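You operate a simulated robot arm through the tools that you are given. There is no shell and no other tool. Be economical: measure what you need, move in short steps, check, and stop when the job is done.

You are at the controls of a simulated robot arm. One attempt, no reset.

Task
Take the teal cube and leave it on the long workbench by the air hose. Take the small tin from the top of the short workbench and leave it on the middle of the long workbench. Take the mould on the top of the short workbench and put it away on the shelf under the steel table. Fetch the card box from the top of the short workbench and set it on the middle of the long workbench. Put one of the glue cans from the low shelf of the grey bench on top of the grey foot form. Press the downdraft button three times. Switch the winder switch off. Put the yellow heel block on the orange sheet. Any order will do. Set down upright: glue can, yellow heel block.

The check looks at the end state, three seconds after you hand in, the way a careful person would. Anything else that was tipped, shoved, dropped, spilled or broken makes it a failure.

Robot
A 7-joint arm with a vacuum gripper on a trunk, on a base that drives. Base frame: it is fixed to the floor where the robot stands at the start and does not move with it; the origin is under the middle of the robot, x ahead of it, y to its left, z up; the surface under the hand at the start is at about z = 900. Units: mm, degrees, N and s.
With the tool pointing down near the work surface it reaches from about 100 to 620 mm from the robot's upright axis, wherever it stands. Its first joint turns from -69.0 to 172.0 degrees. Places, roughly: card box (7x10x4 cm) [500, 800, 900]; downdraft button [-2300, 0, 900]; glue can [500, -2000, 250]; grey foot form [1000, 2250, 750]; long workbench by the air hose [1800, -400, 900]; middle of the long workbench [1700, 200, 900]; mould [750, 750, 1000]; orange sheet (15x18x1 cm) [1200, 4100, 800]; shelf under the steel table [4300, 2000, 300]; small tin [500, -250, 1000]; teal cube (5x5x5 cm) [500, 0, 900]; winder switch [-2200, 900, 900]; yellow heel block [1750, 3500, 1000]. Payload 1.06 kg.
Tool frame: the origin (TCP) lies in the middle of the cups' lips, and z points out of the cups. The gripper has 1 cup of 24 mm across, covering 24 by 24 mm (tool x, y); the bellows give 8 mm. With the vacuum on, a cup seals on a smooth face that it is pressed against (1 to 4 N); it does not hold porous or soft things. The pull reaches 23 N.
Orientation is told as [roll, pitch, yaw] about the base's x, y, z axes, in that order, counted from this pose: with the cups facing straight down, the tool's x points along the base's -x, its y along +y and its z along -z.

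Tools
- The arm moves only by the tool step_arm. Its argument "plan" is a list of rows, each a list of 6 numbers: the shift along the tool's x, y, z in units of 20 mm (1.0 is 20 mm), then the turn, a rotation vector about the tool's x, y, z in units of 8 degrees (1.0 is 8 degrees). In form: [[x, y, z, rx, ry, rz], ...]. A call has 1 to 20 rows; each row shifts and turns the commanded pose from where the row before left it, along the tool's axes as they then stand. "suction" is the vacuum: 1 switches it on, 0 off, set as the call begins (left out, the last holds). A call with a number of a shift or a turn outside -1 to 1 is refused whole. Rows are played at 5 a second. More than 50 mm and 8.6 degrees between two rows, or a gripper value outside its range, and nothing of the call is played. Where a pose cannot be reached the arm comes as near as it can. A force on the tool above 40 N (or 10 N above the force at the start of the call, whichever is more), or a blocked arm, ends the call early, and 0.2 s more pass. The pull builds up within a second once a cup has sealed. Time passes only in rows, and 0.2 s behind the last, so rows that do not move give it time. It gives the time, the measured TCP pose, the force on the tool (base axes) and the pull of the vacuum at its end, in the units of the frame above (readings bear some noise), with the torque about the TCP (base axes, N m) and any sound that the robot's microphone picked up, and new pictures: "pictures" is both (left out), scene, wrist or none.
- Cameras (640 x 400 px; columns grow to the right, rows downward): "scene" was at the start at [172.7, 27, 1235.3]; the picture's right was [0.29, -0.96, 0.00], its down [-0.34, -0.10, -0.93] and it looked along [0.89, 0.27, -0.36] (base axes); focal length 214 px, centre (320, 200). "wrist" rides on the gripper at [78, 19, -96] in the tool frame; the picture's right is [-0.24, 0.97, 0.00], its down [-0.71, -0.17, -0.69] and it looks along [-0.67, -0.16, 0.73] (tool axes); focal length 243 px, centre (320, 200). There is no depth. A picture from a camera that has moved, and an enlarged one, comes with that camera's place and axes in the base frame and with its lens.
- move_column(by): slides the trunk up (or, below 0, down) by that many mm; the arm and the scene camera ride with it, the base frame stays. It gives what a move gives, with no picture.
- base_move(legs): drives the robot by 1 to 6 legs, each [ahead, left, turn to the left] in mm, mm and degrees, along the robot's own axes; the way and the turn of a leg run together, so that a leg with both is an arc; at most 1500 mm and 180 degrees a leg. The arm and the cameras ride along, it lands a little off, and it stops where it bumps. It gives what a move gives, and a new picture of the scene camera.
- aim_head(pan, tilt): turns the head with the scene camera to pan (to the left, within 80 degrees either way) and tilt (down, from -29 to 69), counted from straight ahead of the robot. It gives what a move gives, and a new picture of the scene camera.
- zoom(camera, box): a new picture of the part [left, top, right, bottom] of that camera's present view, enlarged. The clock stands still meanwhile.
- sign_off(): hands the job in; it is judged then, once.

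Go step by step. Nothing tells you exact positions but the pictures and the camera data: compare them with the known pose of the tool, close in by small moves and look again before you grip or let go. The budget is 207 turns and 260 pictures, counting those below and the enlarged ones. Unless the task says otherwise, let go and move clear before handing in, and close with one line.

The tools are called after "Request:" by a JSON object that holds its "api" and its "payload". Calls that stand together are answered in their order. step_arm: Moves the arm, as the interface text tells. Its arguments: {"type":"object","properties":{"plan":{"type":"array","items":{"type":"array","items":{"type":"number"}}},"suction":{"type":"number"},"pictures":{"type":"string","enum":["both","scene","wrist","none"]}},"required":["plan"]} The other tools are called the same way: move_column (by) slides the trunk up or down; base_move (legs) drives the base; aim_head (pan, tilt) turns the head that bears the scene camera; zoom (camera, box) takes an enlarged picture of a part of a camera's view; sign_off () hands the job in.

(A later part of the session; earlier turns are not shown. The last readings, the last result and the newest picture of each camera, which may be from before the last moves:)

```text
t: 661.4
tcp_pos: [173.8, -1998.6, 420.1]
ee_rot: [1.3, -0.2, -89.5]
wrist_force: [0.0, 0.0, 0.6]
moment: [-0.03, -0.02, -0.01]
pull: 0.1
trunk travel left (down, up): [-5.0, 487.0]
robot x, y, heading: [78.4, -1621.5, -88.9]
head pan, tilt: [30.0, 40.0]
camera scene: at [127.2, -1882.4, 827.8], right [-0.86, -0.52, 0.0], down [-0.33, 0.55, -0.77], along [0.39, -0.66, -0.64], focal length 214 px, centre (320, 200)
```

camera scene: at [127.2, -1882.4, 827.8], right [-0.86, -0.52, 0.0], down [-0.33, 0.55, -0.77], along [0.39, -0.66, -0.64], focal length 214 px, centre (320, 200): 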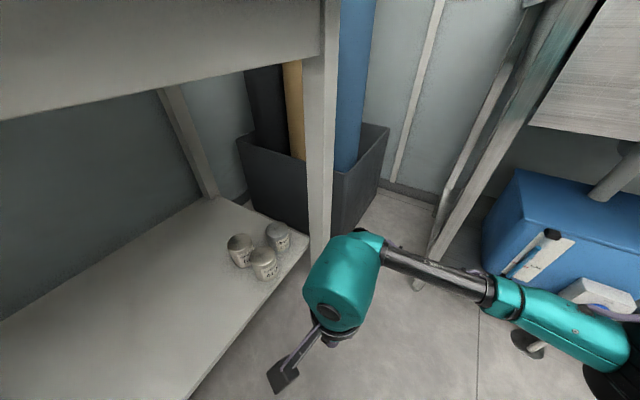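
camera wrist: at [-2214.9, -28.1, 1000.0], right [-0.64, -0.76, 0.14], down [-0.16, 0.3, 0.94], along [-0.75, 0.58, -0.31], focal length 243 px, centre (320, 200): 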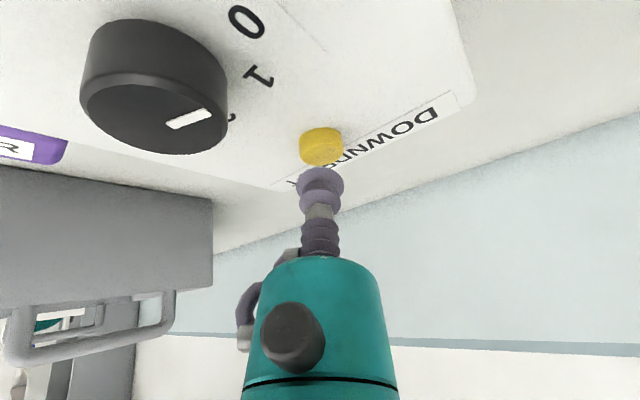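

Now I have a clear view under the bench: the front glue can's lid is at about [453, -2114, 325]. I'll move the hand in over it at z=420.

Request:
{"api": "step_arm", "payload": {"plan": [[-0.42, 0.99, 0, 0, 0, 0], [-0.42, 0.99, 0, 0, 0, 0], [-0.42, 0.99, 0, 0, 0, 0], [-0.42, 0.99, 0, 0, 0, 0], [-0.42, 0.99, 0, 0, 0, 0], [-0.42, 0.99, 0, 0, 0, 0], [-0.42, 0.99, 0, 0, 0, 0], [-0.42, 0.99, 0, 0, 0, 0], [-0.42, 0.99, 0, 0, 0, 0], [-0.42, 0.99, 0, 0, 0, 0]], "pictures": "both"}}

```text
t: 663.6
tcp_pos: [323.0, -2058.6, 421.2]
ee_rot: [1.3, -0.1, -89.5]
wrist_force: [0.2, 0.1, 0.7]
moment: [0.01, 0.0, -0.04]
pull: 0.0
out of reach, approached as far as the arm can: row 8, 9, 10
trunk travel left (down, up): [-5.0, 487.0]
robot x, y, heading: [75.5, -1620.4, -88.9]
head pan, tilt: [30.0, 40.0]
camera scene: at [127.2, -1882.3, 827.7], right [-0.86, -0.52, 0.0], down [-0.33, 0.55, -0.77], along [0.4, -0.66, -0.64], focal length 214 px, centre (320, 200)
camera wrist: at [339.9, -1979.7, 517.2], right [0.97, -0.23, 0.02], down [-0.18, -0.71, 0.68], along [-0.14, -0.67, -0.73], focal length 243 px, centre (320, 200)
```

scene: 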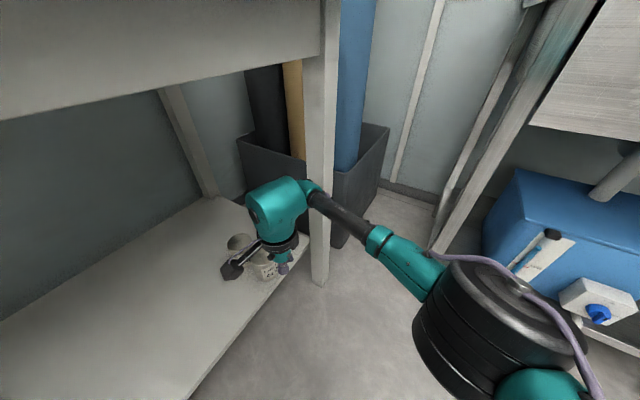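
wrist: 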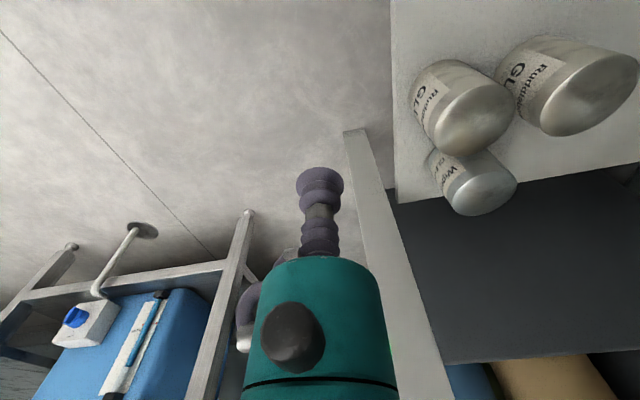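

The reach stopped at about 500 mm with the tool yaw off the arm's line. I'll rotate the tool to line up with the arm direction and continue.

Request:
{"api": "step_arm", "payload": {"plan": [[0, 0, 0, 0, 0, -0.88], [0, 0, 0, 0, 0, -0.88], [0, 0, 0, 0, 0, -0.88], [0, 0, 0, 0, 0, -0.88], [0, 0, 0, 0, 0, -0.88]], "pictures": "both"}}

```text
t: 664.8
tcp_pos: [324.1, -2058.4, 419.9]
ee_rot: [0.9, -0.7, -54.1]
wrist_force: [-0.3, 0.0, -0.4]
moment: [0.0, -0.01, -0.02]
pull: 0.2
trunk travel left (down, up): [-5.0, 487.0]
robot x, y, heading: [76.6, -1622.4, -88.9]
head pan, tilt: [30.0, 40.0]
camera scene: at [127.2, -1882.3, 827.7], right [-0.86, -0.52, 0.0], down [-0.33, 0.55, -0.77], along [0.4, -0.66, -0.64], focal length 214 px, centre (320, 200)
camera wrist: at [291.0, -1982.9, 515.4], right [0.93, 0.38, 0.02], down [0.26, -0.67, 0.69], along [0.28, -0.64, -0.72], focal length 243 px, centre (320, 200)
```

scene: 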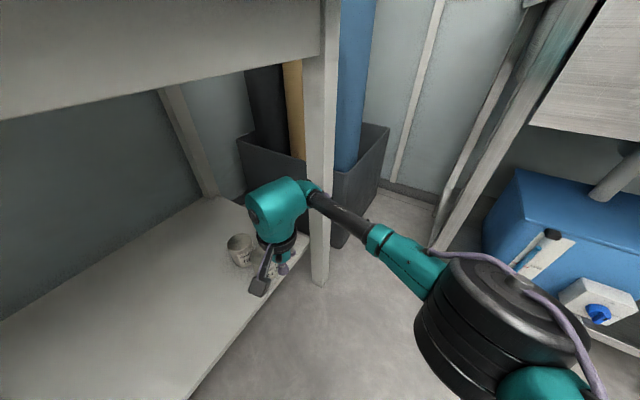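
wrist: 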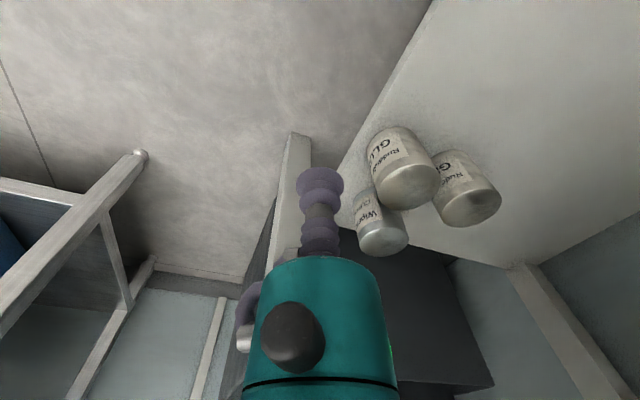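

Good: the elbow is well out in front of the bench. I'll move the base 60 mm ahead and 20 mm left so the can comes within reach.

Request:
{"api": "base_move", "payload": {"legs": [[60, 20, 0]]}}

Request:
{"api": "step_arm", "payload": {"plan": [[-0.4, 0.6, 0, 0, 0, 0], [-0.4, 0.8, 0, 0, 0, 0], [-0.4, 0.8, 0, 0, 0, 0], [-0.4, 0.8, 0, 0, 0, 0]], "pictures": "both"}}

```text
t: 665.8
tcp_pos: [345.8, -2115.6, 419.8]
ee_rot: [1.0, -0.7, -54.3]
wrist_force: [-0.3, 0.0, 0.4]
moment: [-0.01, 0.0, -0.03]
pull: 0.1
trunk travel left (down, up): [-5.0, 487.0]
robot x, y, heading: [100.0, -1680.8, -89.0]
head pan, tilt: [30.0, 40.0]
camera scene: at [148.1, -1939.2, 827.8], right [-0.86, -0.52, 0.0], down [-0.33, 0.55, -0.77], along [0.4, -0.66, -0.64], focal length 214 px, centre (320, 200)
```

scene: 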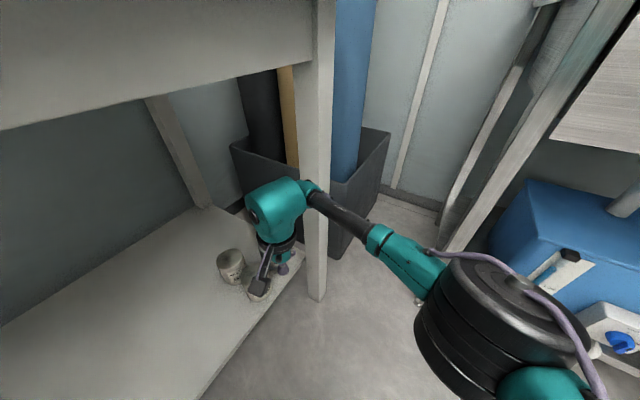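

```text
t: 666.8
tcp_pos: [343.6, -2115.4, 418.5]
ee_rot: [1.0, -0.7, -54.2]
wrist_force: [-0.3, -0.3, -0.8]
moment: [0.0, 0.04, 0.01]
pull: 0.1
out of reach, approached as far as the arm can: row 1, 2, 3, 4
trunk travel left (down, up): [-5.0, 487.0]
robot x, y, heading: [100.3, -1675.9, -89.2]
head pan, tilt: [30.0, 40.0]
camera scene: at [148.2, -1939.3, 827.7], right [-0.86, -0.52, 0.0], down [-0.33, 0.55, -0.77], along [0.4, -0.66, -0.64], focal length 214 px, centre (320, 200)
camera wrist: at [312.2, -2039.7, 515.4], right [0.93, 0.38, 0.02], down [0.26, -0.67, 0.69], along [0.27, -0.64, -0.72], focal length 243 px, centre (320, 200)
```

scene: 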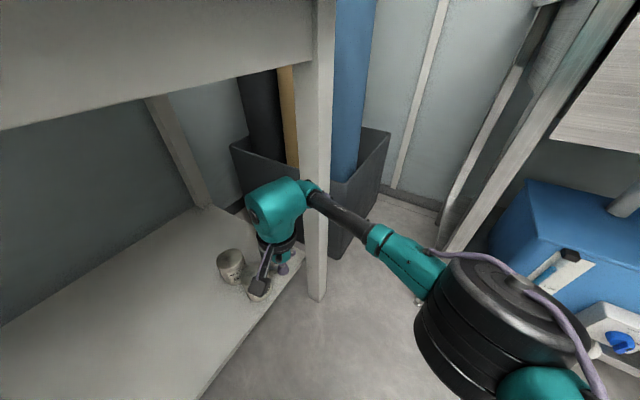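
wrist: 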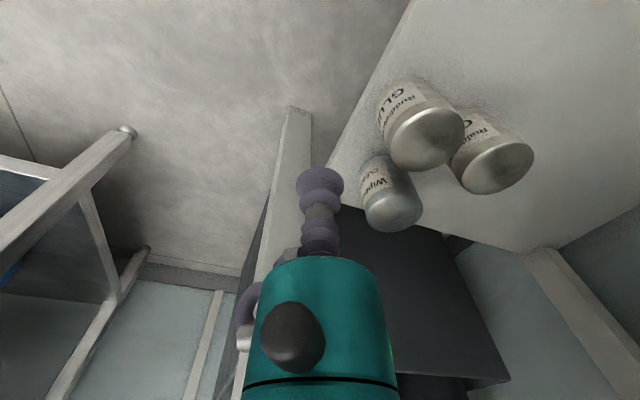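

Request:
{"api": "step_arm", "payload": {"plan": [[0, 0, 0.7, 0, 0, 0], [0, 0, 0.7, 0, 0, 0], [0, 0, 0.7, 0, 0, 0], [0, 0.5, 0, 0, 0, 0], [-0.5, 0, 0, 0, 0, 0]], "pictures": "none"}}

```text
t: 668.0
tcp_pos: [339.5, -2118.3, 377.2]
ee_rot: [1.1, -0.8, -54.3]
wrist_force: [-0.9, 0.4, -0.6]
moment: [-0.01, 0.0, 0.01]
pull: 0.1
out of reach, approached as far as the arm can: row 2, 4, 5
trunk travel left (down, up): [-5.0, 487.0]
robot x, y, heading: [99.7, -1678.0, -88.8]
head pan, tilt: [30.0, 40.0]
```

The arm seems caught at a joint limit in this posture. I'll draw the hand back in front of me, square it up, and turn the base so the can is straight ahead, which worked for the mould.

Request:
{"api": "step_arm", "payload": {"plan": [[0.6, -0.7, -0.2, 0, 0, 0.55], [0.7, -0.75, -0.2, 0, 0, 0.55], [0.7, -0.75, -0.2, 0, 0, 0.55], [0.8, -0.7, -0.2, 0, 0, 0.55], [0.8, -0.65, -0.2, 0, 0, 0.55], [0.8, -0.6, 0, 0, 0, 0.55], [0.8, -0.5, 0, 0, 0, 0.55], [0.6, -0.5, 0, 0, 0, 0.55]], "pictures": "scene"}}

```text
t: 669.8
tcp_pos: [207.9, -2045.6, 394.6]
ee_rot: [1.2, -0.1, -89.5]
wrist_force: [0.2, 1.1, 0.0]
moment: [0.0, 0.01, -0.01]
pull: 0.0
trunk travel left (down, up): [-5.0, 487.0]
robot x, y, heading: [101.6, -1676.2, -88.8]
head pan, tilt: [30.0, 40.0]
camera scene: at [148.2, -1939.3, 827.7], right [-0.86, -0.52, 0.0], down [-0.33, 0.55, -0.77], along [0.4, -0.66, -0.64], focal length 214 px, centre (320, 200)
```

scene: 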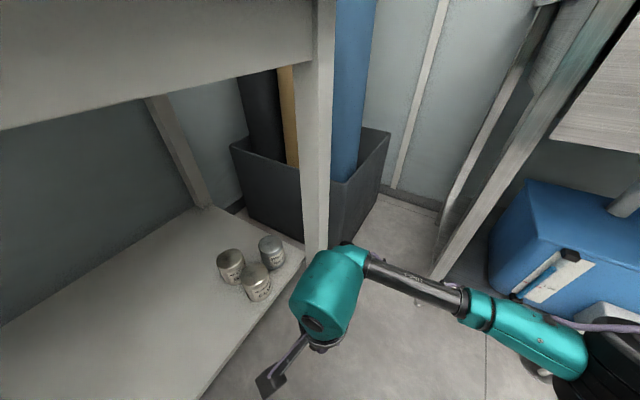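

I'll swing the head right, away from the tabletop, then turn the base to face the can.

Request:
{"api": "aim_head", "payload": {"pan": -35, "tilt": 40}}

Request:
{"api": "base_move", "payload": {"legs": [[-40, 0, 0], [0, 0, 35]]}}

```text
t: 671.1
tcp_pos: [208.7, -2046.1, 393.9]
ee_rot: [1.3, -0.1, -89.4]
wrist_force: [0.6, -0.5, -0.2]
moment: [-0.02, -0.03, 0.0]
pull: 0.1
trunk travel left (down, up): [-5.0, 487.0]
robot x, y, heading: [102.1, -1677.7, -88.9]
head pan, tilt: [-35.0, 40.0]
camera scene: at [56.9, -1937.0, 827.7], right [-0.83, 0.56, 0.0], down [0.36, 0.53, -0.77], along [-0.43, -0.64, -0.64], focal length 214 px, centre (320, 200)
```

scene: 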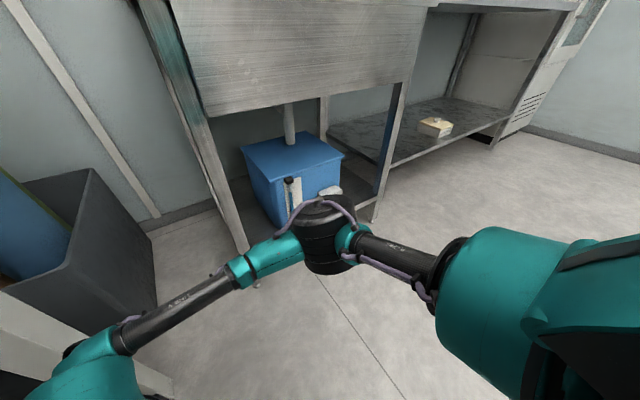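

```text
t: 673.7
tcp_pos: [400.8, -1876.6, 394.6]
ee_rot: [1.2, 0.0, -54.2]
wrist_force: [-0.3, -0.8, 0.4]
moment: [0.0, 0.0, -0.02]
pull: 0.1
trunk travel left (down, up): [-5.0, 487.0]
robot x, y, heading: [97.9, -1639.4, -53.6]
head pan, tilt: [-35.0, 40.0]
camera scene: at [213.6, -1875.5, 827.7], right [-1.0, -0.02, 0.0], down [-0.02, 0.64, -0.77], along [0.02, -0.77, -0.64], focal length 214 px, centre (320, 200)
```

scene: 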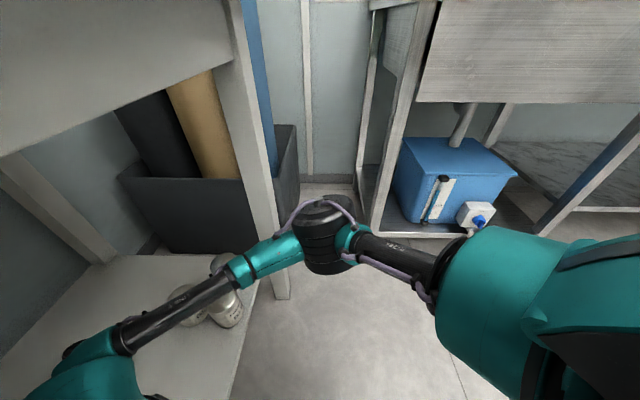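

Now the can is ahead and the elbow sits in front of the shelf. I'll move the hand towards the can at z≈395.

Request:
{"api": "step_arm", "payload": {"plan": [[-0.95, -0.46, -0.1, 0, 0, 0], [-0.95, -0.46, 0, 0, 0, 0], [-0.95, -0.46, 0, 0, 0, 0], [-0.95, -0.46, 0, 0, 0, 0], [-0.95, -0.46, 0, 0, 0, 0], [-0.95, -0.46, 0, 0, 0, 0], [-0.95, -0.46, 0, 0, 0, 0], [-0.95, -0.46, 0, 0, 0, 0]], "pictures": "both"}}

```text
t: 675.5
tcp_pos: [428.5, -2041.9, 393.5]
ee_rot: [1.3, -0.1, -54.2]
wrist_force: [-1.0, -0.5, 0.2]
moment: [-0.01, -0.01, -0.03]
pull: 0.1
trunk travel left (down, up): [-5.0, 487.0]
robot x, y, heading: [100.9, -1640.0, -53.6]
head pan, tilt: [-35.0, 40.0]
camera scene: at [213.6, -1875.5, 827.8], right [-1.0, -0.02, 0.0], down [-0.02, 0.64, -0.77], along [0.02, -0.77, -0.64], focal length 214 px, centre (320, 200)
camera wrist: at [397.5, -1967.7, 490.5], right [0.93, 0.38, 0.02], down [0.26, -0.68, 0.68], along [0.27, -0.63, -0.73], focal length 243 px, centre (320, 200)
```

scene: 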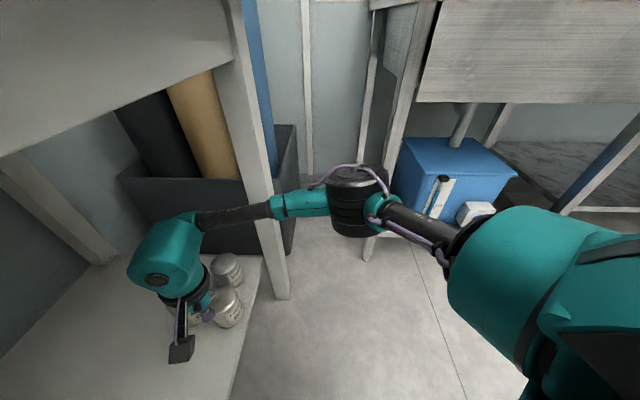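
wrist: 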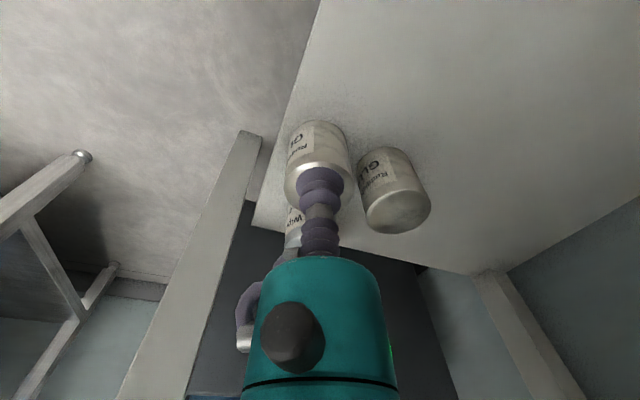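

Request:
{"api": "step_arm", "payload": {"plan": [[-0.9, -0.3, 0, 0, 0, 0], [-0.9, -0.3, 0.2, 0, 0, 0], [-0.7, -0.2, 0.6, 0, 0, 0]], "pictures": "both"}}

```text
t: 676.3
tcp_pos: [446.5, -2092.1, 378.9]
ee_rot: [1.3, -0.1, -54.2]
wrist_force: [-0.3, 0.1, -0.9]
moment: [0.01, 0.02, 0.03]
pull: 0.1
trunk travel left (down, up): [-5.0, 487.0]
robot x, y, heading: [97.3, -1636.4, -53.8]
head pan, tilt: [-35.0, 40.0]
camera scene: at [213.6, -1875.5, 827.8], right [-1.0, -0.02, 0.0], down [-0.02, 0.64, -0.77], along [0.02, -0.77, -0.64], focal length 214 px, centre (320, 200)
camera wrist: at [414.4, -2016.8, 475.2], right [0.93, 0.38, 0.02], down [0.26, -0.68, 0.68], along [0.27, -0.63, -0.73], focal length 243 px, centre (320, 200)
```

scene: 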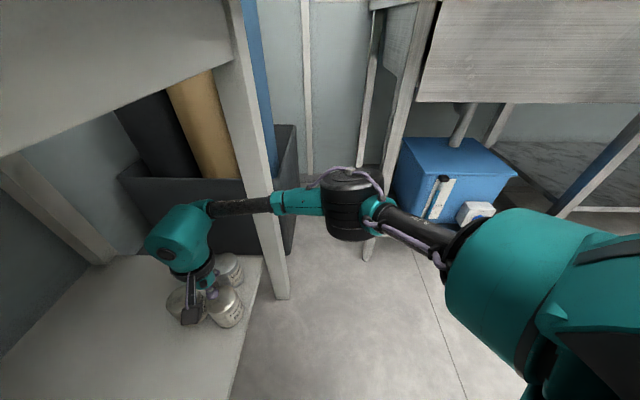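
wrist: 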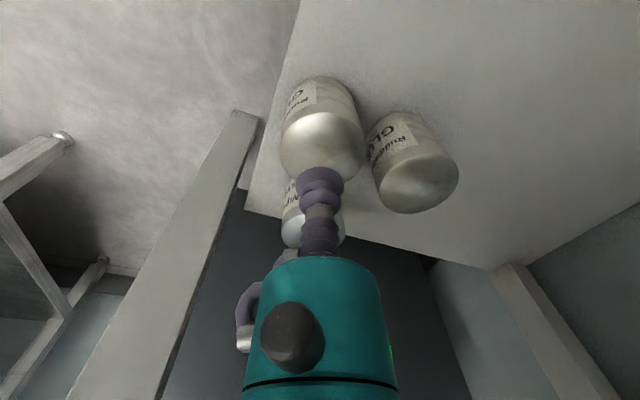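

Request:
{"api": "step_arm", "payload": {"plan": [[-0.6, 0, 0.6, 0, 0, 0], [0, 0, 0.6, 0, 0, 0], [0, 0, 0.4, 0, 0, 0]], "suction": 1, "pictures": "both"}}

```text
t: 677.1
tcp_pos: [455.7, -2102.4, 346.5]
ee_rot: [1.4, -0.1, -54.2]
wrist_force: [0.1, -0.5, 0.4]
moment: [0.03, 0.02, 0.02]
pull: 0.1
trunk travel left (down, up): [-5.0, 487.0]
robot x, y, heading: [99.5, -1641.5, -53.8]
head pan, tilt: [-35.0, 40.0]
camera scene: at [213.6, -1875.5, 827.7], right [-1.0, -0.02, 0.0], down [-0.02, 0.64, -0.77], along [0.02, -0.77, -0.64], focal length 214 px, centre (320, 200)
camera wrist: at [423.4, -2028.4, 442.4], right [0.93, 0.38, 0.02], down [0.26, -0.68, 0.68], along [0.27, -0.63, -0.73], focal length 243 px, centre (320, 200)
```

scene: 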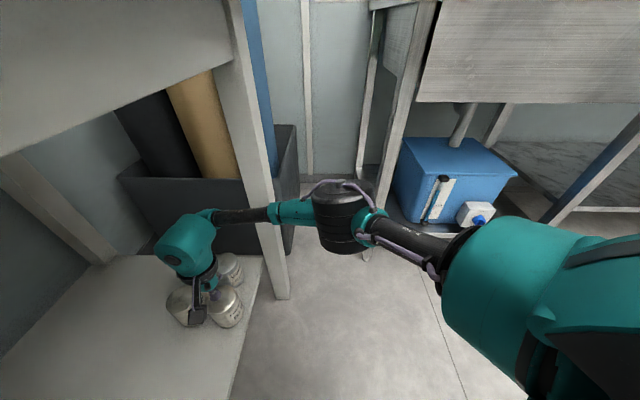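
wrist: 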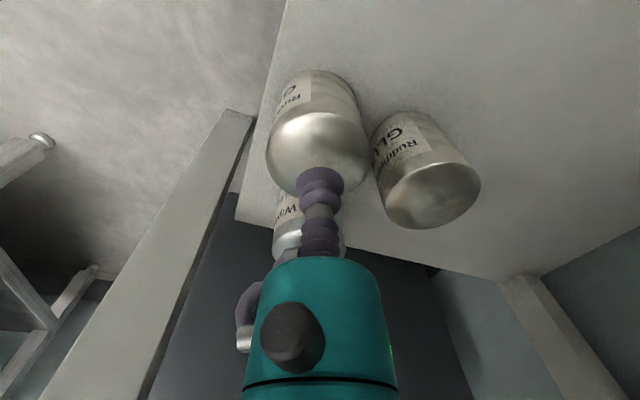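

The lid is directly under the cup. I'll lower gently with the vacuum on.

Request:
{"api": "step_arm", "payload": {"plan": [[0, 0, 0.5, 0, 0, 0], [0, 0, 0.3, 0, 0, 0], [0, 0, 0.2, 0, 0, 0], [0, 0, 0.2, 0, 0, 0], [0, 0, 0.2, 0, 0, 0], [0, 0, 0.15, 0, 0, 0], [0, 0, 0, 0, 0, 0], [0, 0, 0, 0, 0, 0]], "pictures": "none"}}

```text
t: 678.9
tcp_pos: [453.6, -2102.8, 315.4]
ee_rot: [1.3, -0.1, -54.1]
wrist_force: [-0.1, -0.4, 0.2]
moment: [-0.02, 0.0, 0.04]
pull: 0.1
trunk travel left (down, up): [-5.0, 487.0]
robot x, y, heading: [99.7, -1640.1, -53.7]
head pan, tilt: [-35.0, 40.0]
```

Request:
{"api": "step_arm", "payload": {"plan": [[0, 0, 0.2, 0, 0, 0], [0, 0, 0.2, 0, 0, 0], [0, 0, 0.15, 0, 0, 0], [0, 0, 0, 0, 0, 0], [0, 0, 0, 0, 0, 0]], "pictures": "wrist"}}

```text
t: 680.1
tcp_pos: [453.7, -2101.6, 304.1]
ee_rot: [1.3, -0.3, -54.2]
wrist_force: [1.6, -2.9, 15.4]
moment: [-0.04, 0.05, -0.02]
pull: 23.1
trunk travel left (down, up): [-5.0, 487.0]
robot x, y, heading: [100.9, -1639.0, -53.4]
head pan, tilt: [-35.0, 40.0]
camera wrist: at [422.3, -2027.3, 400.9], right [0.93, 0.38, 0.02], down [0.26, -0.68, 0.68], along [0.27, -0.63, -0.73], focal length 243 px, centre (320, 200)
```

wrist: 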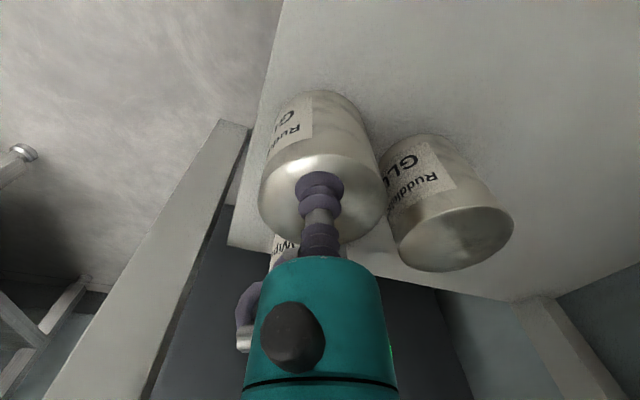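

Sealed. I'll lift the can clear of the shelf and then slide the whole robot straight away from the bench.

Request:
{"api": "step_arm", "payload": {"plan": [[0, 0, -0.3, 0, 0, 0], [0, 0, -0.5, 0, 0, 0], [0, 0, -0.7, 0, 0, 0], [0, 0, -0.7, 0, 0, 0], [0, 0, -0.7, 0, 0, 0], [0, 0, -0.7, 0, 0, 0]], "pictures": "both"}}

```text
t: 681.5
tcp_pos: [452.4, -2101.3, 376.4]
ee_rot: [1.3, -0.1, -54.2]
wrist_force: [-0.4, 0.4, -3.8]
moment: [0.0, 0.02, 0.02]
pull: 23.4
trunk travel left (down, up): [-5.0, 487.0]
robot x, y, heading: [103.5, -1636.7, -53.6]
head pan, tilt: [-35.0, 40.0]
camera scene: at [213.7, -1875.7, 827.7], right [-1.0, -0.02, 0.0], down [-0.02, 0.64, -0.77], along [0.02, -0.77, -0.64], focal length 214 px, centre (320, 200)
camera wrist: at [421.6, -2028.3, 473.1], right [0.93, 0.38, 0.02], down [0.26, -0.68, 0.68], along [0.27, -0.63, -0.73], focal length 243 px, centre (320, 200)
```

scene: 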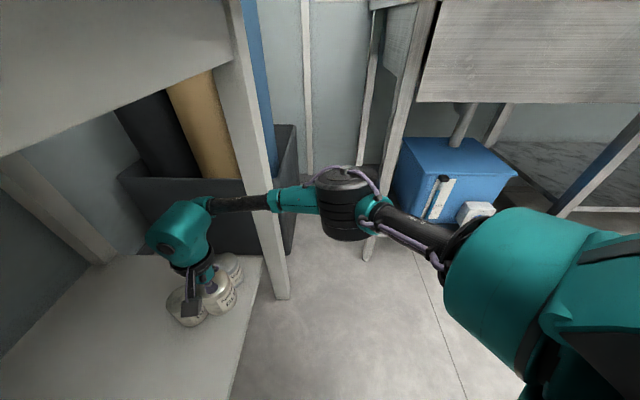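
wrist: 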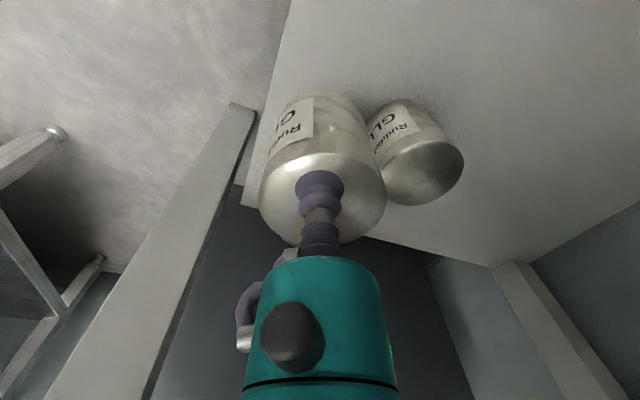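

Request:
{"api": "base_move", "payload": {"legs": [[-235, -324, 0], [-150, -200, 0]]}}

Request:
{"api": "step_arm", "payload": {"plan": [[0.7, 0, 0, 0, 0, 0], [0.8, 0.2, 0, 0, 0, 0], [0.8, 0.3, 0, 0, 0, 0], [0.8, 0.3, 0, 0, 0, 0], [0.8, 0.3, 0, 0, 0, 0], [0.8, 0.3, 0, 0, 0, 0], [0.8, 0.3, 0, 0, 0, 0], [0.8, 0.3, 0, 0, 0, 0], [0.8, 0.2, 0, 0, 0, 0]], "pictures": "scene"}}

Request:
{"api": "move_column", "payload": {"by": 370}}

```text
t: 686.9
tcp_pos: [-200.0, -2109.2, 376.5]
ee_rot: [1.3, -0.1, -54.7]
wrist_force: [0.0, 0.4, -3.0]
moment: [0.01, 0.01, 0.0]
pull: 22.5
trunk travel left (down, up): [-5.0, 487.0]
robot x, y, heading: [-548.8, -1647.8, -54.1]
head pan, tilt: [-35.0, 40.0]
camera scene: at [-436.7, -1880.2, 827.7], right [-1.0, -0.01, 0.0], down [-0.01, 0.64, -0.77], along [0.01, -0.77, -0.64], focal length 214 px, centre (320, 200)
```

scene: 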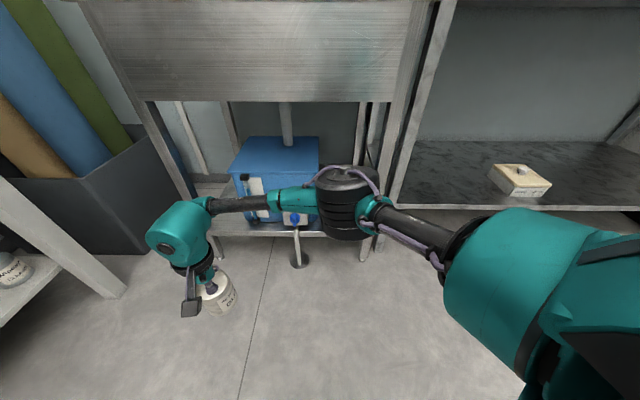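

```text
t: 688.9
tcp_pos: [-246.5, -1968.5, 377.4]
ee_rot: [1.4, -0.1, -54.6]
wrist_force: [-0.8, 0.2, -2.8]
moment: [0.05, 0.03, 0.01]
pull: 23.1
trunk travel left (down, up): [-5.0, 487.0]
robot x, y, heading: [-549.2, -1644.4, -54.2]
head pan, tilt: [-35.0, 40.0]
camera scene: at [-436.7, -1880.2, 827.7], right [-1.0, -0.01, 0.0], down [-0.01, 0.64, -0.77], along [0.01, -0.77, -0.64], focal length 214 px, centre (320, 200)
```

scene: 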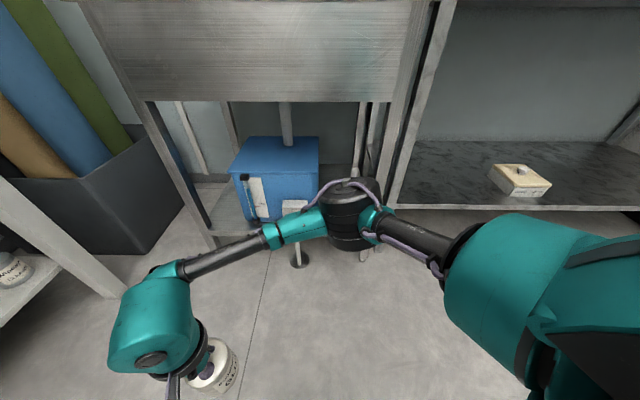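

```text
t: 692.5
tcp_pos: [-245.3, -1967.0, 746.5]
ee_rot: [1.3, -0.1, -54.7]
wrist_force: [0.0, 0.0, -3.1]
moment: [0.03, 0.0, -0.02]
pull: 22.8
trunk travel left (down, up): [-375.0, 117.0]
robot x, y, heading: [-552.9, -1638.9, -54.1]
head pan, tilt: [-35.0, 40.0]
```

The can is held firmly. I'll raise the arm, turn, and drive round to the grey foot form on the middle table, approaching it diagonally so my elbow stays over the aisle.

Request:
{"api": "step_arm", "payload": {"plan": [[0, 0, -1, 0, 0, 0], [0, 0, -1, 0, 0, 0], [0, 0, -1, 0, 0, 0], [0, 0, -1, 0, 0, 0], [0, 0, -1, 0, 0, 0], [0, 0, -1, 0, 0, 0], [0, 0, -1, 0, 0, 0], [0, 0, -1, 0, 0, 0], [0, 0, -1, 0, 0, 0], [0, 0, -1, 0, 0, 0], [0, 0, -1, 0, 0, 0], [0, 0, -1, 0, 0, 0], [0, 0, -1, 0, 0, 0], [0, 0, -1, 0, 0, 0], [0, 0, -1, 0, 0, 0], [0, 0, -1, 0, 0, 0], [0, 0, -0.5, 0, 0, 0]], "pictures": "none"}}

Request:
{"api": "base_move", "payload": {"legs": [[0, 0, 54], [0, 1500, 0], [0, 1400, 0]]}}

Request:
{"api": "aim_head", "payload": {"pan": 0, "tilt": 20}}

```text
t: 696.1
tcp_pos: [-251.8, -1971.0, 1079.6]
ee_rot: [1.3, 0.0, -54.7]
wrist_force: [-0.2, 0.6, -2.7]
moment: [0.04, 0.03, 0.02]
pull: 23.0
trunk travel left (down, up): [-375.0, 117.0]
robot x, y, heading: [-549.5, -1643.7, -54.2]
head pan, tilt: [-35.0, 40.0]
```

```text
t: 724.0
tcp_pos: [-17.5, 1291.6, 1077.5]
ee_rot: [1.2, 0.0, -3.9]
wrist_force: [0.1, 0.1, -2.5]
moment: [0.0, 0.07, 0.0]
pull: 22.8
trunk travel left (down, up): [-375.0, 117.0]
robot x, y, heading: [-461.1, 1271.2, -3.3]
head pan, tilt: [-35.0, 40.0]
camera scene: at [-309.6, 1212.0, 1205.3], right [-0.62, -0.78, 0.0], down [-0.5, 0.4, -0.77], along [0.6, -0.48, -0.64], focal length 214 px, centre (320, 200)
```

scene: 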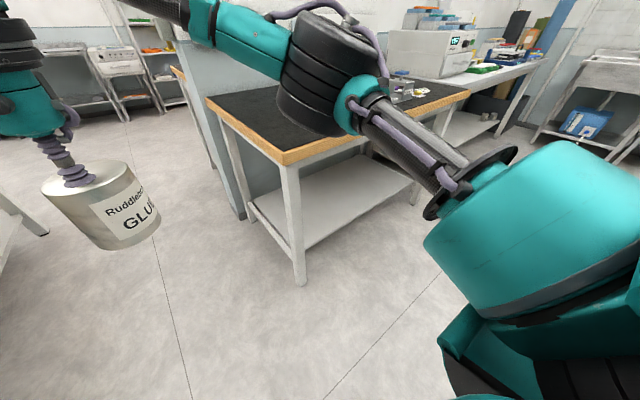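

```text
t: 725.0
tcp_pos: [-18.2, 1290.5, 1078.3]
ee_rot: [1.3, 0.0, -3.9]
wrist_force: [-0.8, 0.0, -3.2]
moment: [0.01, 0.02, 0.02]
pull: 22.9
trunk travel left (down, up): [-375.0, 117.0]
robot x, y, heading: [-462.1, 1267.3, -3.5]
head pan, tilt: [0.0, 20.0]
camera scene: at [-283.3, 1259.2, 1236.6], right [-0.06, -1.0, 0.0], down [-0.34, 0.02, -0.94], along [0.94, -0.06, -0.34], focal length 214 px, centre (320, 200)
```

scene: 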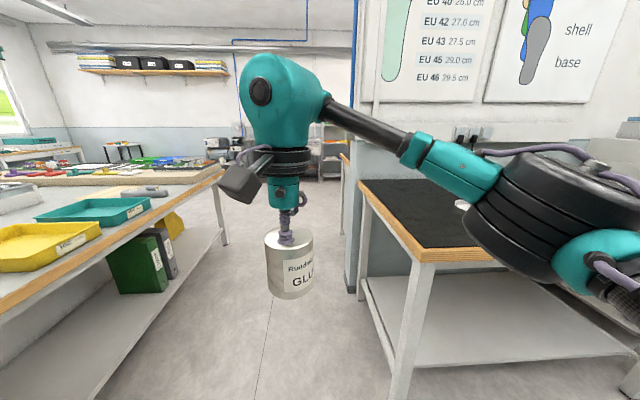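

The can hangs upright. I'll drive into the aisle alongside the middle table.

Request:
{"api": "base_move", "payload": {"legs": [[0, 0, 3.5], [250, 520, 0], [700, 0, 0]]}}

Request:
{"api": "aim_head", "payload": {"pan": 45, "tilt": 35}}

```text
t: 734.1
tcp_pos: [942.5, 1833.6, 1079.4]
ee_rot: [1.2, -0.1, -1.6]
wrist_force: [0.1, -0.5, -2.9]
moment: [0.0, 0.06, -0.03]
pull: 23.1
trunk travel left (down, up): [-375.0, 117.0]
robot x, y, heading: [500.8, 1790.4, -0.9]
head pan, tilt: [0.0, 20.0]
camera scene: at [677.5, 1790.5, 1236.6], right [-0.02, -1.0, 0.0], down [-0.34, 0.01, -0.94], along [0.94, -0.02, -0.34], focal length 214 px, centre (320, 200)
```

scene: 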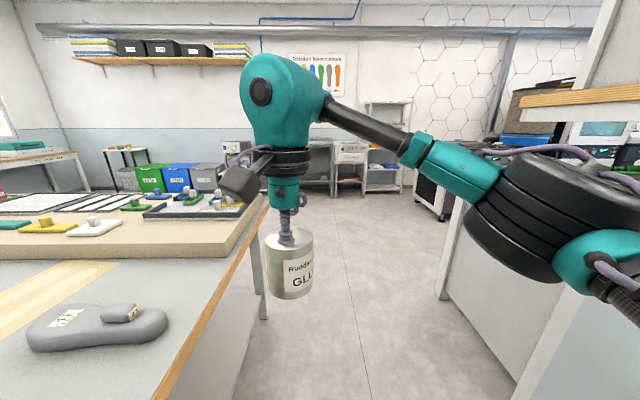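

```text
t: 735.2
tcp_pos: [941.6, 1833.8, 1077.6]
ee_rot: [1.3, -0.2, -1.5]
wrist_force: [-0.1, 0.7, -2.8]
moment: [-0.01, 0.07, -0.01]
pull: 22.9
trunk travel left (down, up): [-375.0, 117.0]
robot x, y, heading: [497.9, 1790.6, -1.1]
head pan, tilt: [45.0, 35.0]
camera scene: at [647.6, 1853.3, 1212.8], right [0.69, -0.72, 0.0], down [-0.41, -0.4, -0.82], along [0.59, 0.57, -0.57], focal length 214 px, centre (320, 200)
```

scene: 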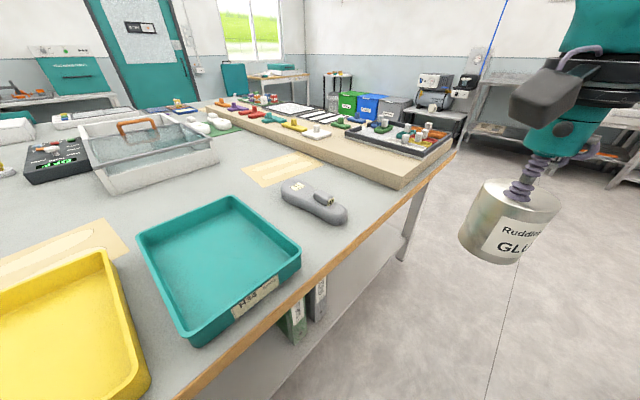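

Request:
{"api": "zoom", "payload": {"camera": "scene", "box": [260, 160, 380, 240]}}

```text
5.00 times, centred on (320, 200) of scene
camera zoom: at [647.6, 1853.3, 1212.8], right [0.69, -0.72, 0.0], down [-0.41, -0.4, -0.82], along [0.59, 0.57, -0.57], focal length 1072 px, centre (320, 200)
```

zoom: 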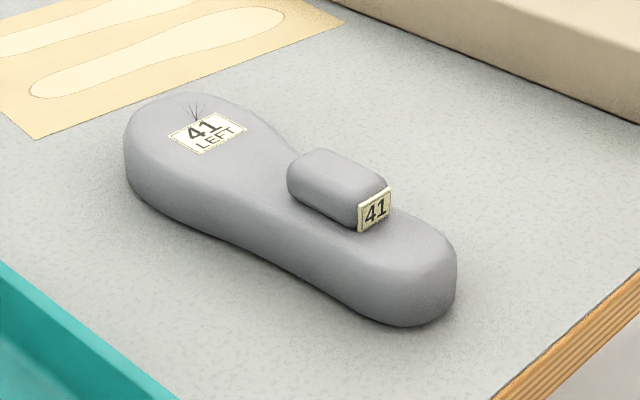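

The grey form lies along y with a flat forefoot (the "41 LEFT" label) at about [1024, 2320], which is the best spot for the can. I'll get into a diagonal position.

Request:
{"api": "base_move", "payload": {"legs": [[140, 60, 0], [0, 0, 51]]}}

Request:
{"api": "aim_head", "payload": {"pan": -10, "tilt": 40}}

```text
t: 738.9
tcp_pos: [883.3, 2218.5, 1077.9]
ee_rot: [1.3, -0.1, 49.8]
wrist_force: [-0.4, -0.3, -3.7]
moment: [-0.05, 0.01, -0.04]
pull: 22.8
trunk travel left (down, up): [-375.0, 117.0]
robot x, y, heading: [640.8, 1849.4, 50.2]
head pan, tilt: [45.0, 35.0]
camera scene: at [684.5, 2001.6, 1212.8], right [1.0, 0.09, 0.0], down [0.05, -0.57, -0.82], along [-0.08, 0.82, -0.57], focal length 214 px, centre (320, 200)
```

scene: 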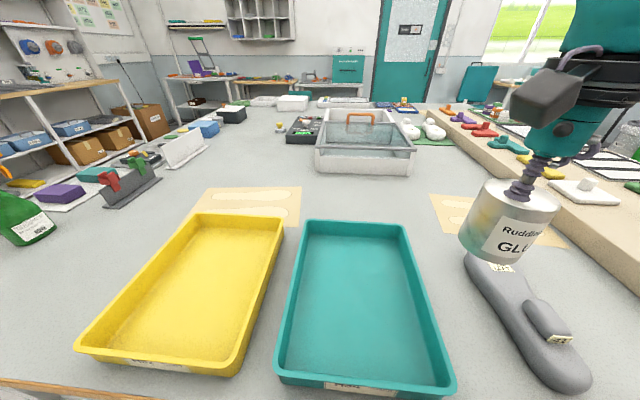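

```text
t: 740.1
tcp_pos: [882.9, 2218.6, 1078.2]
ee_rot: [1.3, -0.1, 49.8]
wrist_force: [0.4, 0.9, -3.3]
moment: [-0.05, 0.03, 0.01]
pull: 22.4
trunk travel left (down, up): [-375.0, 117.0]
robot x, y, heading: [640.4, 1848.7, 50.3]
head pan, tilt: [-10.0, 40.0]
camera scene: at [757.5, 1968.9, 1205.3], right [0.65, -0.76, 0.0], down [-0.49, -0.42, -0.77], along [0.58, 0.5, -0.64], focal length 214 px, centre (320, 200)
```

scene: 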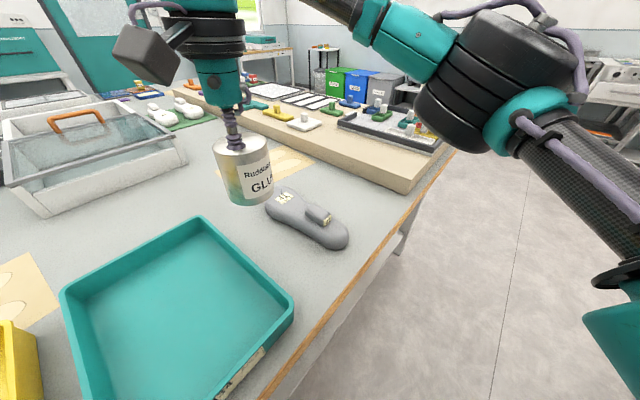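

Request:
{"api": "step_arm", "payload": {"plan": [[-0.8, 0, 0.3, 0, 0, 0], [-0.8, 0, 0.4, 0, 0, 0], [-0.8, 0, 0.4, 0, 0, 0]], "pictures": "both"}}

```text
t: 740.9
tcp_pos: [916.3, 2255.1, 1056.3]
ee_rot: [1.3, -0.1, 49.8]
wrist_force: [-0.1, 0.8, -3.1]
moment: [0.0, 0.04, 0.02]
pull: 23.0
trunk travel left (down, up): [-375.0, 117.0]
robot x, y, heading: [637.7, 1848.5, 50.1]
head pan, tilt: [-10.0, 40.0]
camera scene: at [757.6, 1969.0, 1205.2], right [0.65, -0.76, 0.0], down [-0.49, -0.42, -0.77], along [0.58, 0.5, -0.64], focal length 214 px, centre (320, 200)
camera wrist: at [852.4, 2208.1, 1152.9], right [-0.59, 0.81, 0.02], down [0.6, 0.42, 0.68], along [0.54, 0.42, -0.73], focal length 243 px, centre (320, 200)
```

scene: 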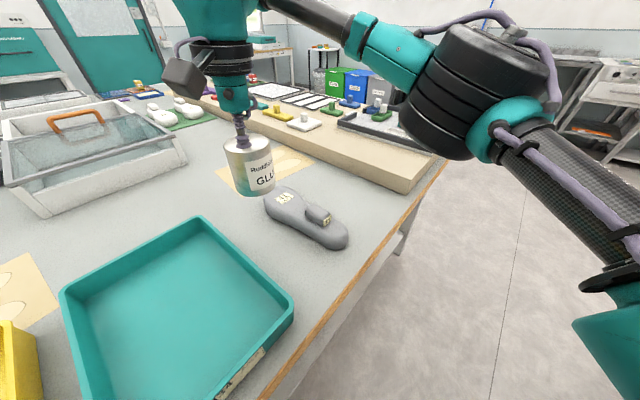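
wrist: 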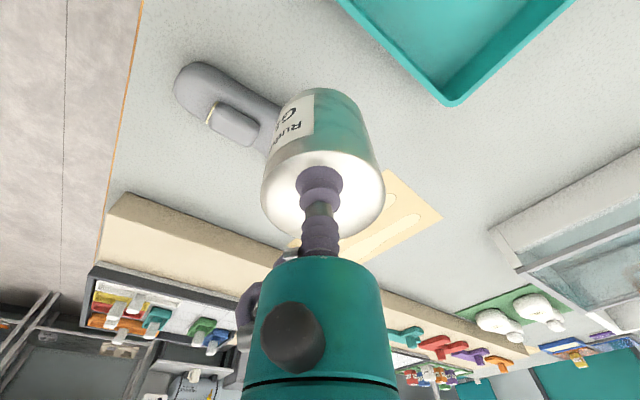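

Triangulation puts the form's handle block at [1028, 2206, 857] and the forefoot at about [1027, 2320] with its top near 835. I'll move 40 mm closer and bring the can over the forefoot.

Request:
{"api": "base_move", "payload": {"legs": [[40, 0, 0]]}}

Request:
{"api": "step_arm", "payload": {"plan": [[-0.6, -0.2, 0.4, 0, 0, 0], [-0.8, -0.4, 0.6, 0, 0, 0], [-0.8, -0.5, 0.7, 0, 0, 0], [-0.8, -0.5, 0.8, 0, 0, 0], [-0.8, -0.5, 0.8, 0, 0, 0], [-0.1, -0.1, 0.6, 0, 0, 0]], "pictures": "both"}}

```text
t: 741.8
tcp_pos: [941.7, 2286.5, 1057.4]
ee_rot: [1.2, -0.1, 49.8]
wrist_force: [0.1, 0.9, -3.6]
moment: [-0.03, 0.04, -0.01]
pull: 23.1
trunk travel left (down, up): [-375.0, 117.0]
robot x, y, heading: [667.4, 1882.8, 50.3]
head pan, tilt: [-10.0, 40.0]
camera scene: at [783.4, 1999.8, 1205.1], right [0.65, -0.76, 0.0], down [-0.49, -0.42, -0.77], along [0.58, 0.49, -0.64], focal length 214 px, centre (320, 200)
```

scene: 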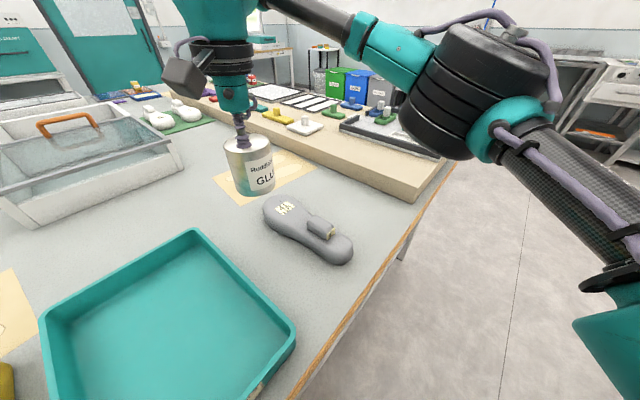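

```text
t: 743.2
tcp_pos: [1023.5, 2317.1, 976.5]
ee_rot: [1.3, 0.0, 49.8]
wrist_force: [-0.5, 0.1, -2.3]
moment: [-0.05, 0.02, 0.01]
pull: 22.7
trunk travel left (down, up): [-375.0, 117.0]
robot x, y, heading: [660.3, 1883.0, 50.4]
head pan, tilt: [-10.0, 40.0]
camera scene: at [783.0, 1999.2, 1205.2], right [0.65, -0.76, 0.0], down [-0.49, -0.42, -0.77], along [0.58, 0.5, -0.64], focal length 214 px, centre (320, 200)
camera wrist: at [959.7, 2269.3, 1073.8], right [-0.59, 0.81, 0.02], down [0.6, 0.42, 0.68], along [0.54, 0.42, -0.73], focal length 243 px, centre (320, 200)
```

scene: 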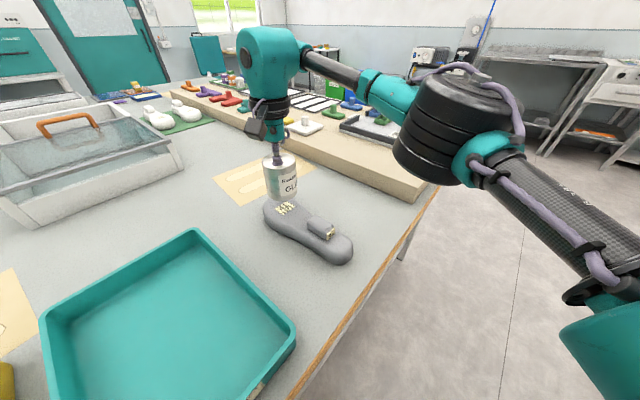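
wrist: 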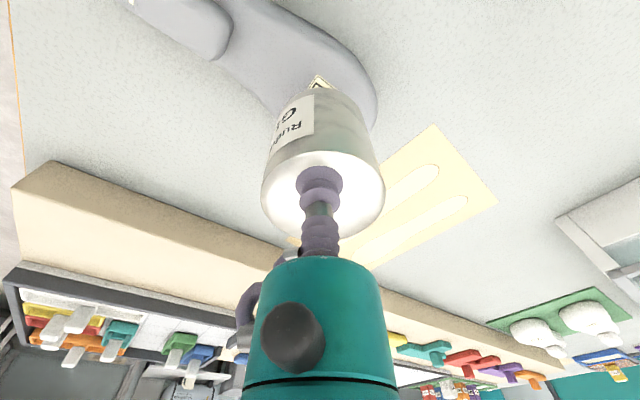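

The can is over the forefoot label. I'll nudge a few mm forward and lower towards it.

Request:
{"api": "step_arm", "payload": {"plan": [[-0.3, 0.08, 0.6, 0, 0, 0], [0, 0, 0.6, 0, 0, 0], [0, 0, 0.6, 0, 0, 0], [0, 0, 0.3, 0, 0, 0]], "pictures": "both"}}

Request:
{"api": "zoom", "payload": {"camera": "scene", "box": [240, 140, 370, 270]}}

```text
t: 744.2
tcp_pos: [1026.7, 2324.7, 935.4]
ee_rot: [1.3, -0.1, 49.7]
wrist_force: [-0.3, 0.4, -3.3]
moment: [0.0, 0.03, 0.01]
pull: 22.7
trunk travel left (down, up): [-375.0, 117.0]
robot x, y, heading: [664.9, 1877.6, 50.4]
head pan, tilt: [-10.0, 40.0]
camera scene: at [782.9, 1999.2, 1205.2], right [0.65, -0.76, 0.0], down [-0.49, -0.42, -0.77], along [0.58, 0.5, -0.64], focal length 214 px, centre (320, 200)
camera wrist: at [962.4, 2276.3, 1032.0], right [-0.59, 0.81, 0.02], down [0.6, 0.42, 0.68], along [0.54, 0.42, -0.73], focal length 243 px, centre (320, 200)
```

scene: 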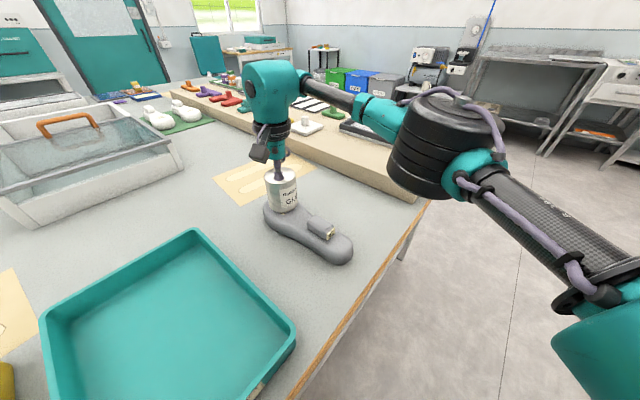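
wrist: 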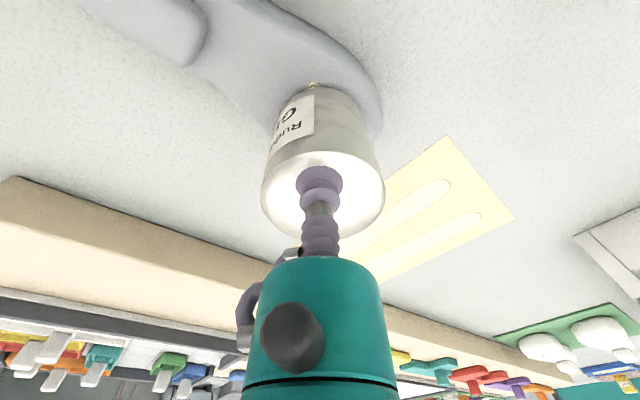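

```text
3.08 times, centred on (305, 205) of scene
camera zoom: at [782.9, 1999.2, 1205.2], right [0.65, -0.76, 0.0], down [-0.49, -0.42, -0.77], along [0.58, 0.5, -0.64], focal length 660 px, centre (366, 185)
```

zoom: 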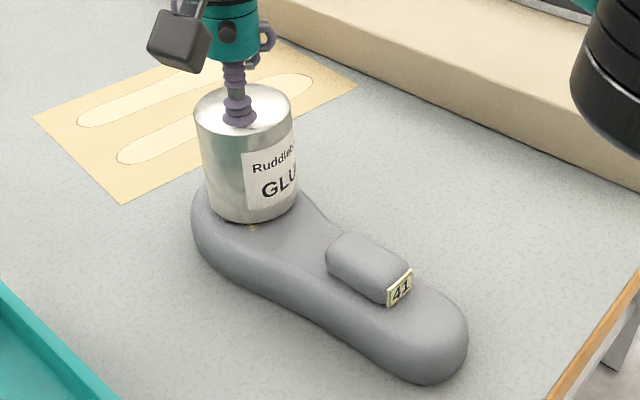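

The can is centred on the forefoot. I'll lower in small steps until contact.

Request:
{"api": "step_arm", "payload": {"plan": [[0, 0, 0.2, 0, 0, 0], [0, 0, 0.2, 0, 0, 0], [0, 0, 0.15, 0, 0, 0], [0, 0, 0.1, 0, 0, 0], [0, 0, 0, 0, 0, 0]], "pictures": "none"}}

```text
t: 745.4
tcp_pos: [1022.9, 2324.8, 925.7]
ee_rot: [1.3, -0.2, 49.8]
wrist_force: [-6.4, 0.5, 19.5]
moment: [-0.09, -0.14, 0.02]
pull: 22.6
trunk travel left (down, up): [-375.0, 117.0]
robot x, y, heading: [665.6, 1880.6, 50.2]
head pan, tilt: [-10.0, 40.0]
```

Contact at 925. I'll ease off a little and check before releasing.

Request:
{"api": "step_arm", "payload": {"plan": [[0, 0, -0.15, 0, 0, 0], [0, 0, 0, 0, 0, 0]], "pictures": "wrist"}}

Request:
{"api": "zoom", "payload": {"camera": "scene", "box": [240, 140, 370, 270]}}

```text
t: 746.0
tcp_pos: [1026.8, 2324.3, 924.1]
ee_rot: [1.2, 0.0, 49.7]
wrist_force: [-1.0, -0.1, -0.3]
moment: [-0.01, -0.03, 0.02]
pull: 22.6
trunk travel left (down, up): [-375.0, 117.0]
robot x, y, heading: [663.3, 1883.0, 50.4]
head pan, tilt: [-10.0, 40.0]
camera wrist: at [963.3, 2276.0, 1021.4], right [-0.59, 0.81, 0.02], down [0.6, 0.42, 0.68], along [0.54, 0.41, -0.73], focal length 243 px, centre (320, 200)
```

wrist: 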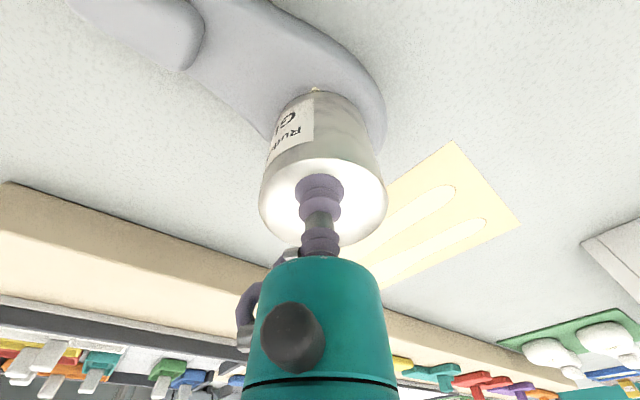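

```text
3.08 times, centred on (305, 205) of scene
camera zoom: at [782.8, 1999.1, 1205.1], right [0.65, -0.76, 0.0], down [-0.49, -0.42, -0.77], along [0.58, 0.5, -0.64], focal length 660 px, centre (366, 185)
```

zoom: 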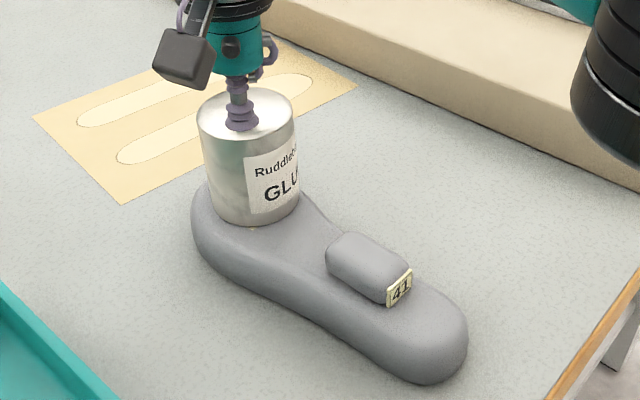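

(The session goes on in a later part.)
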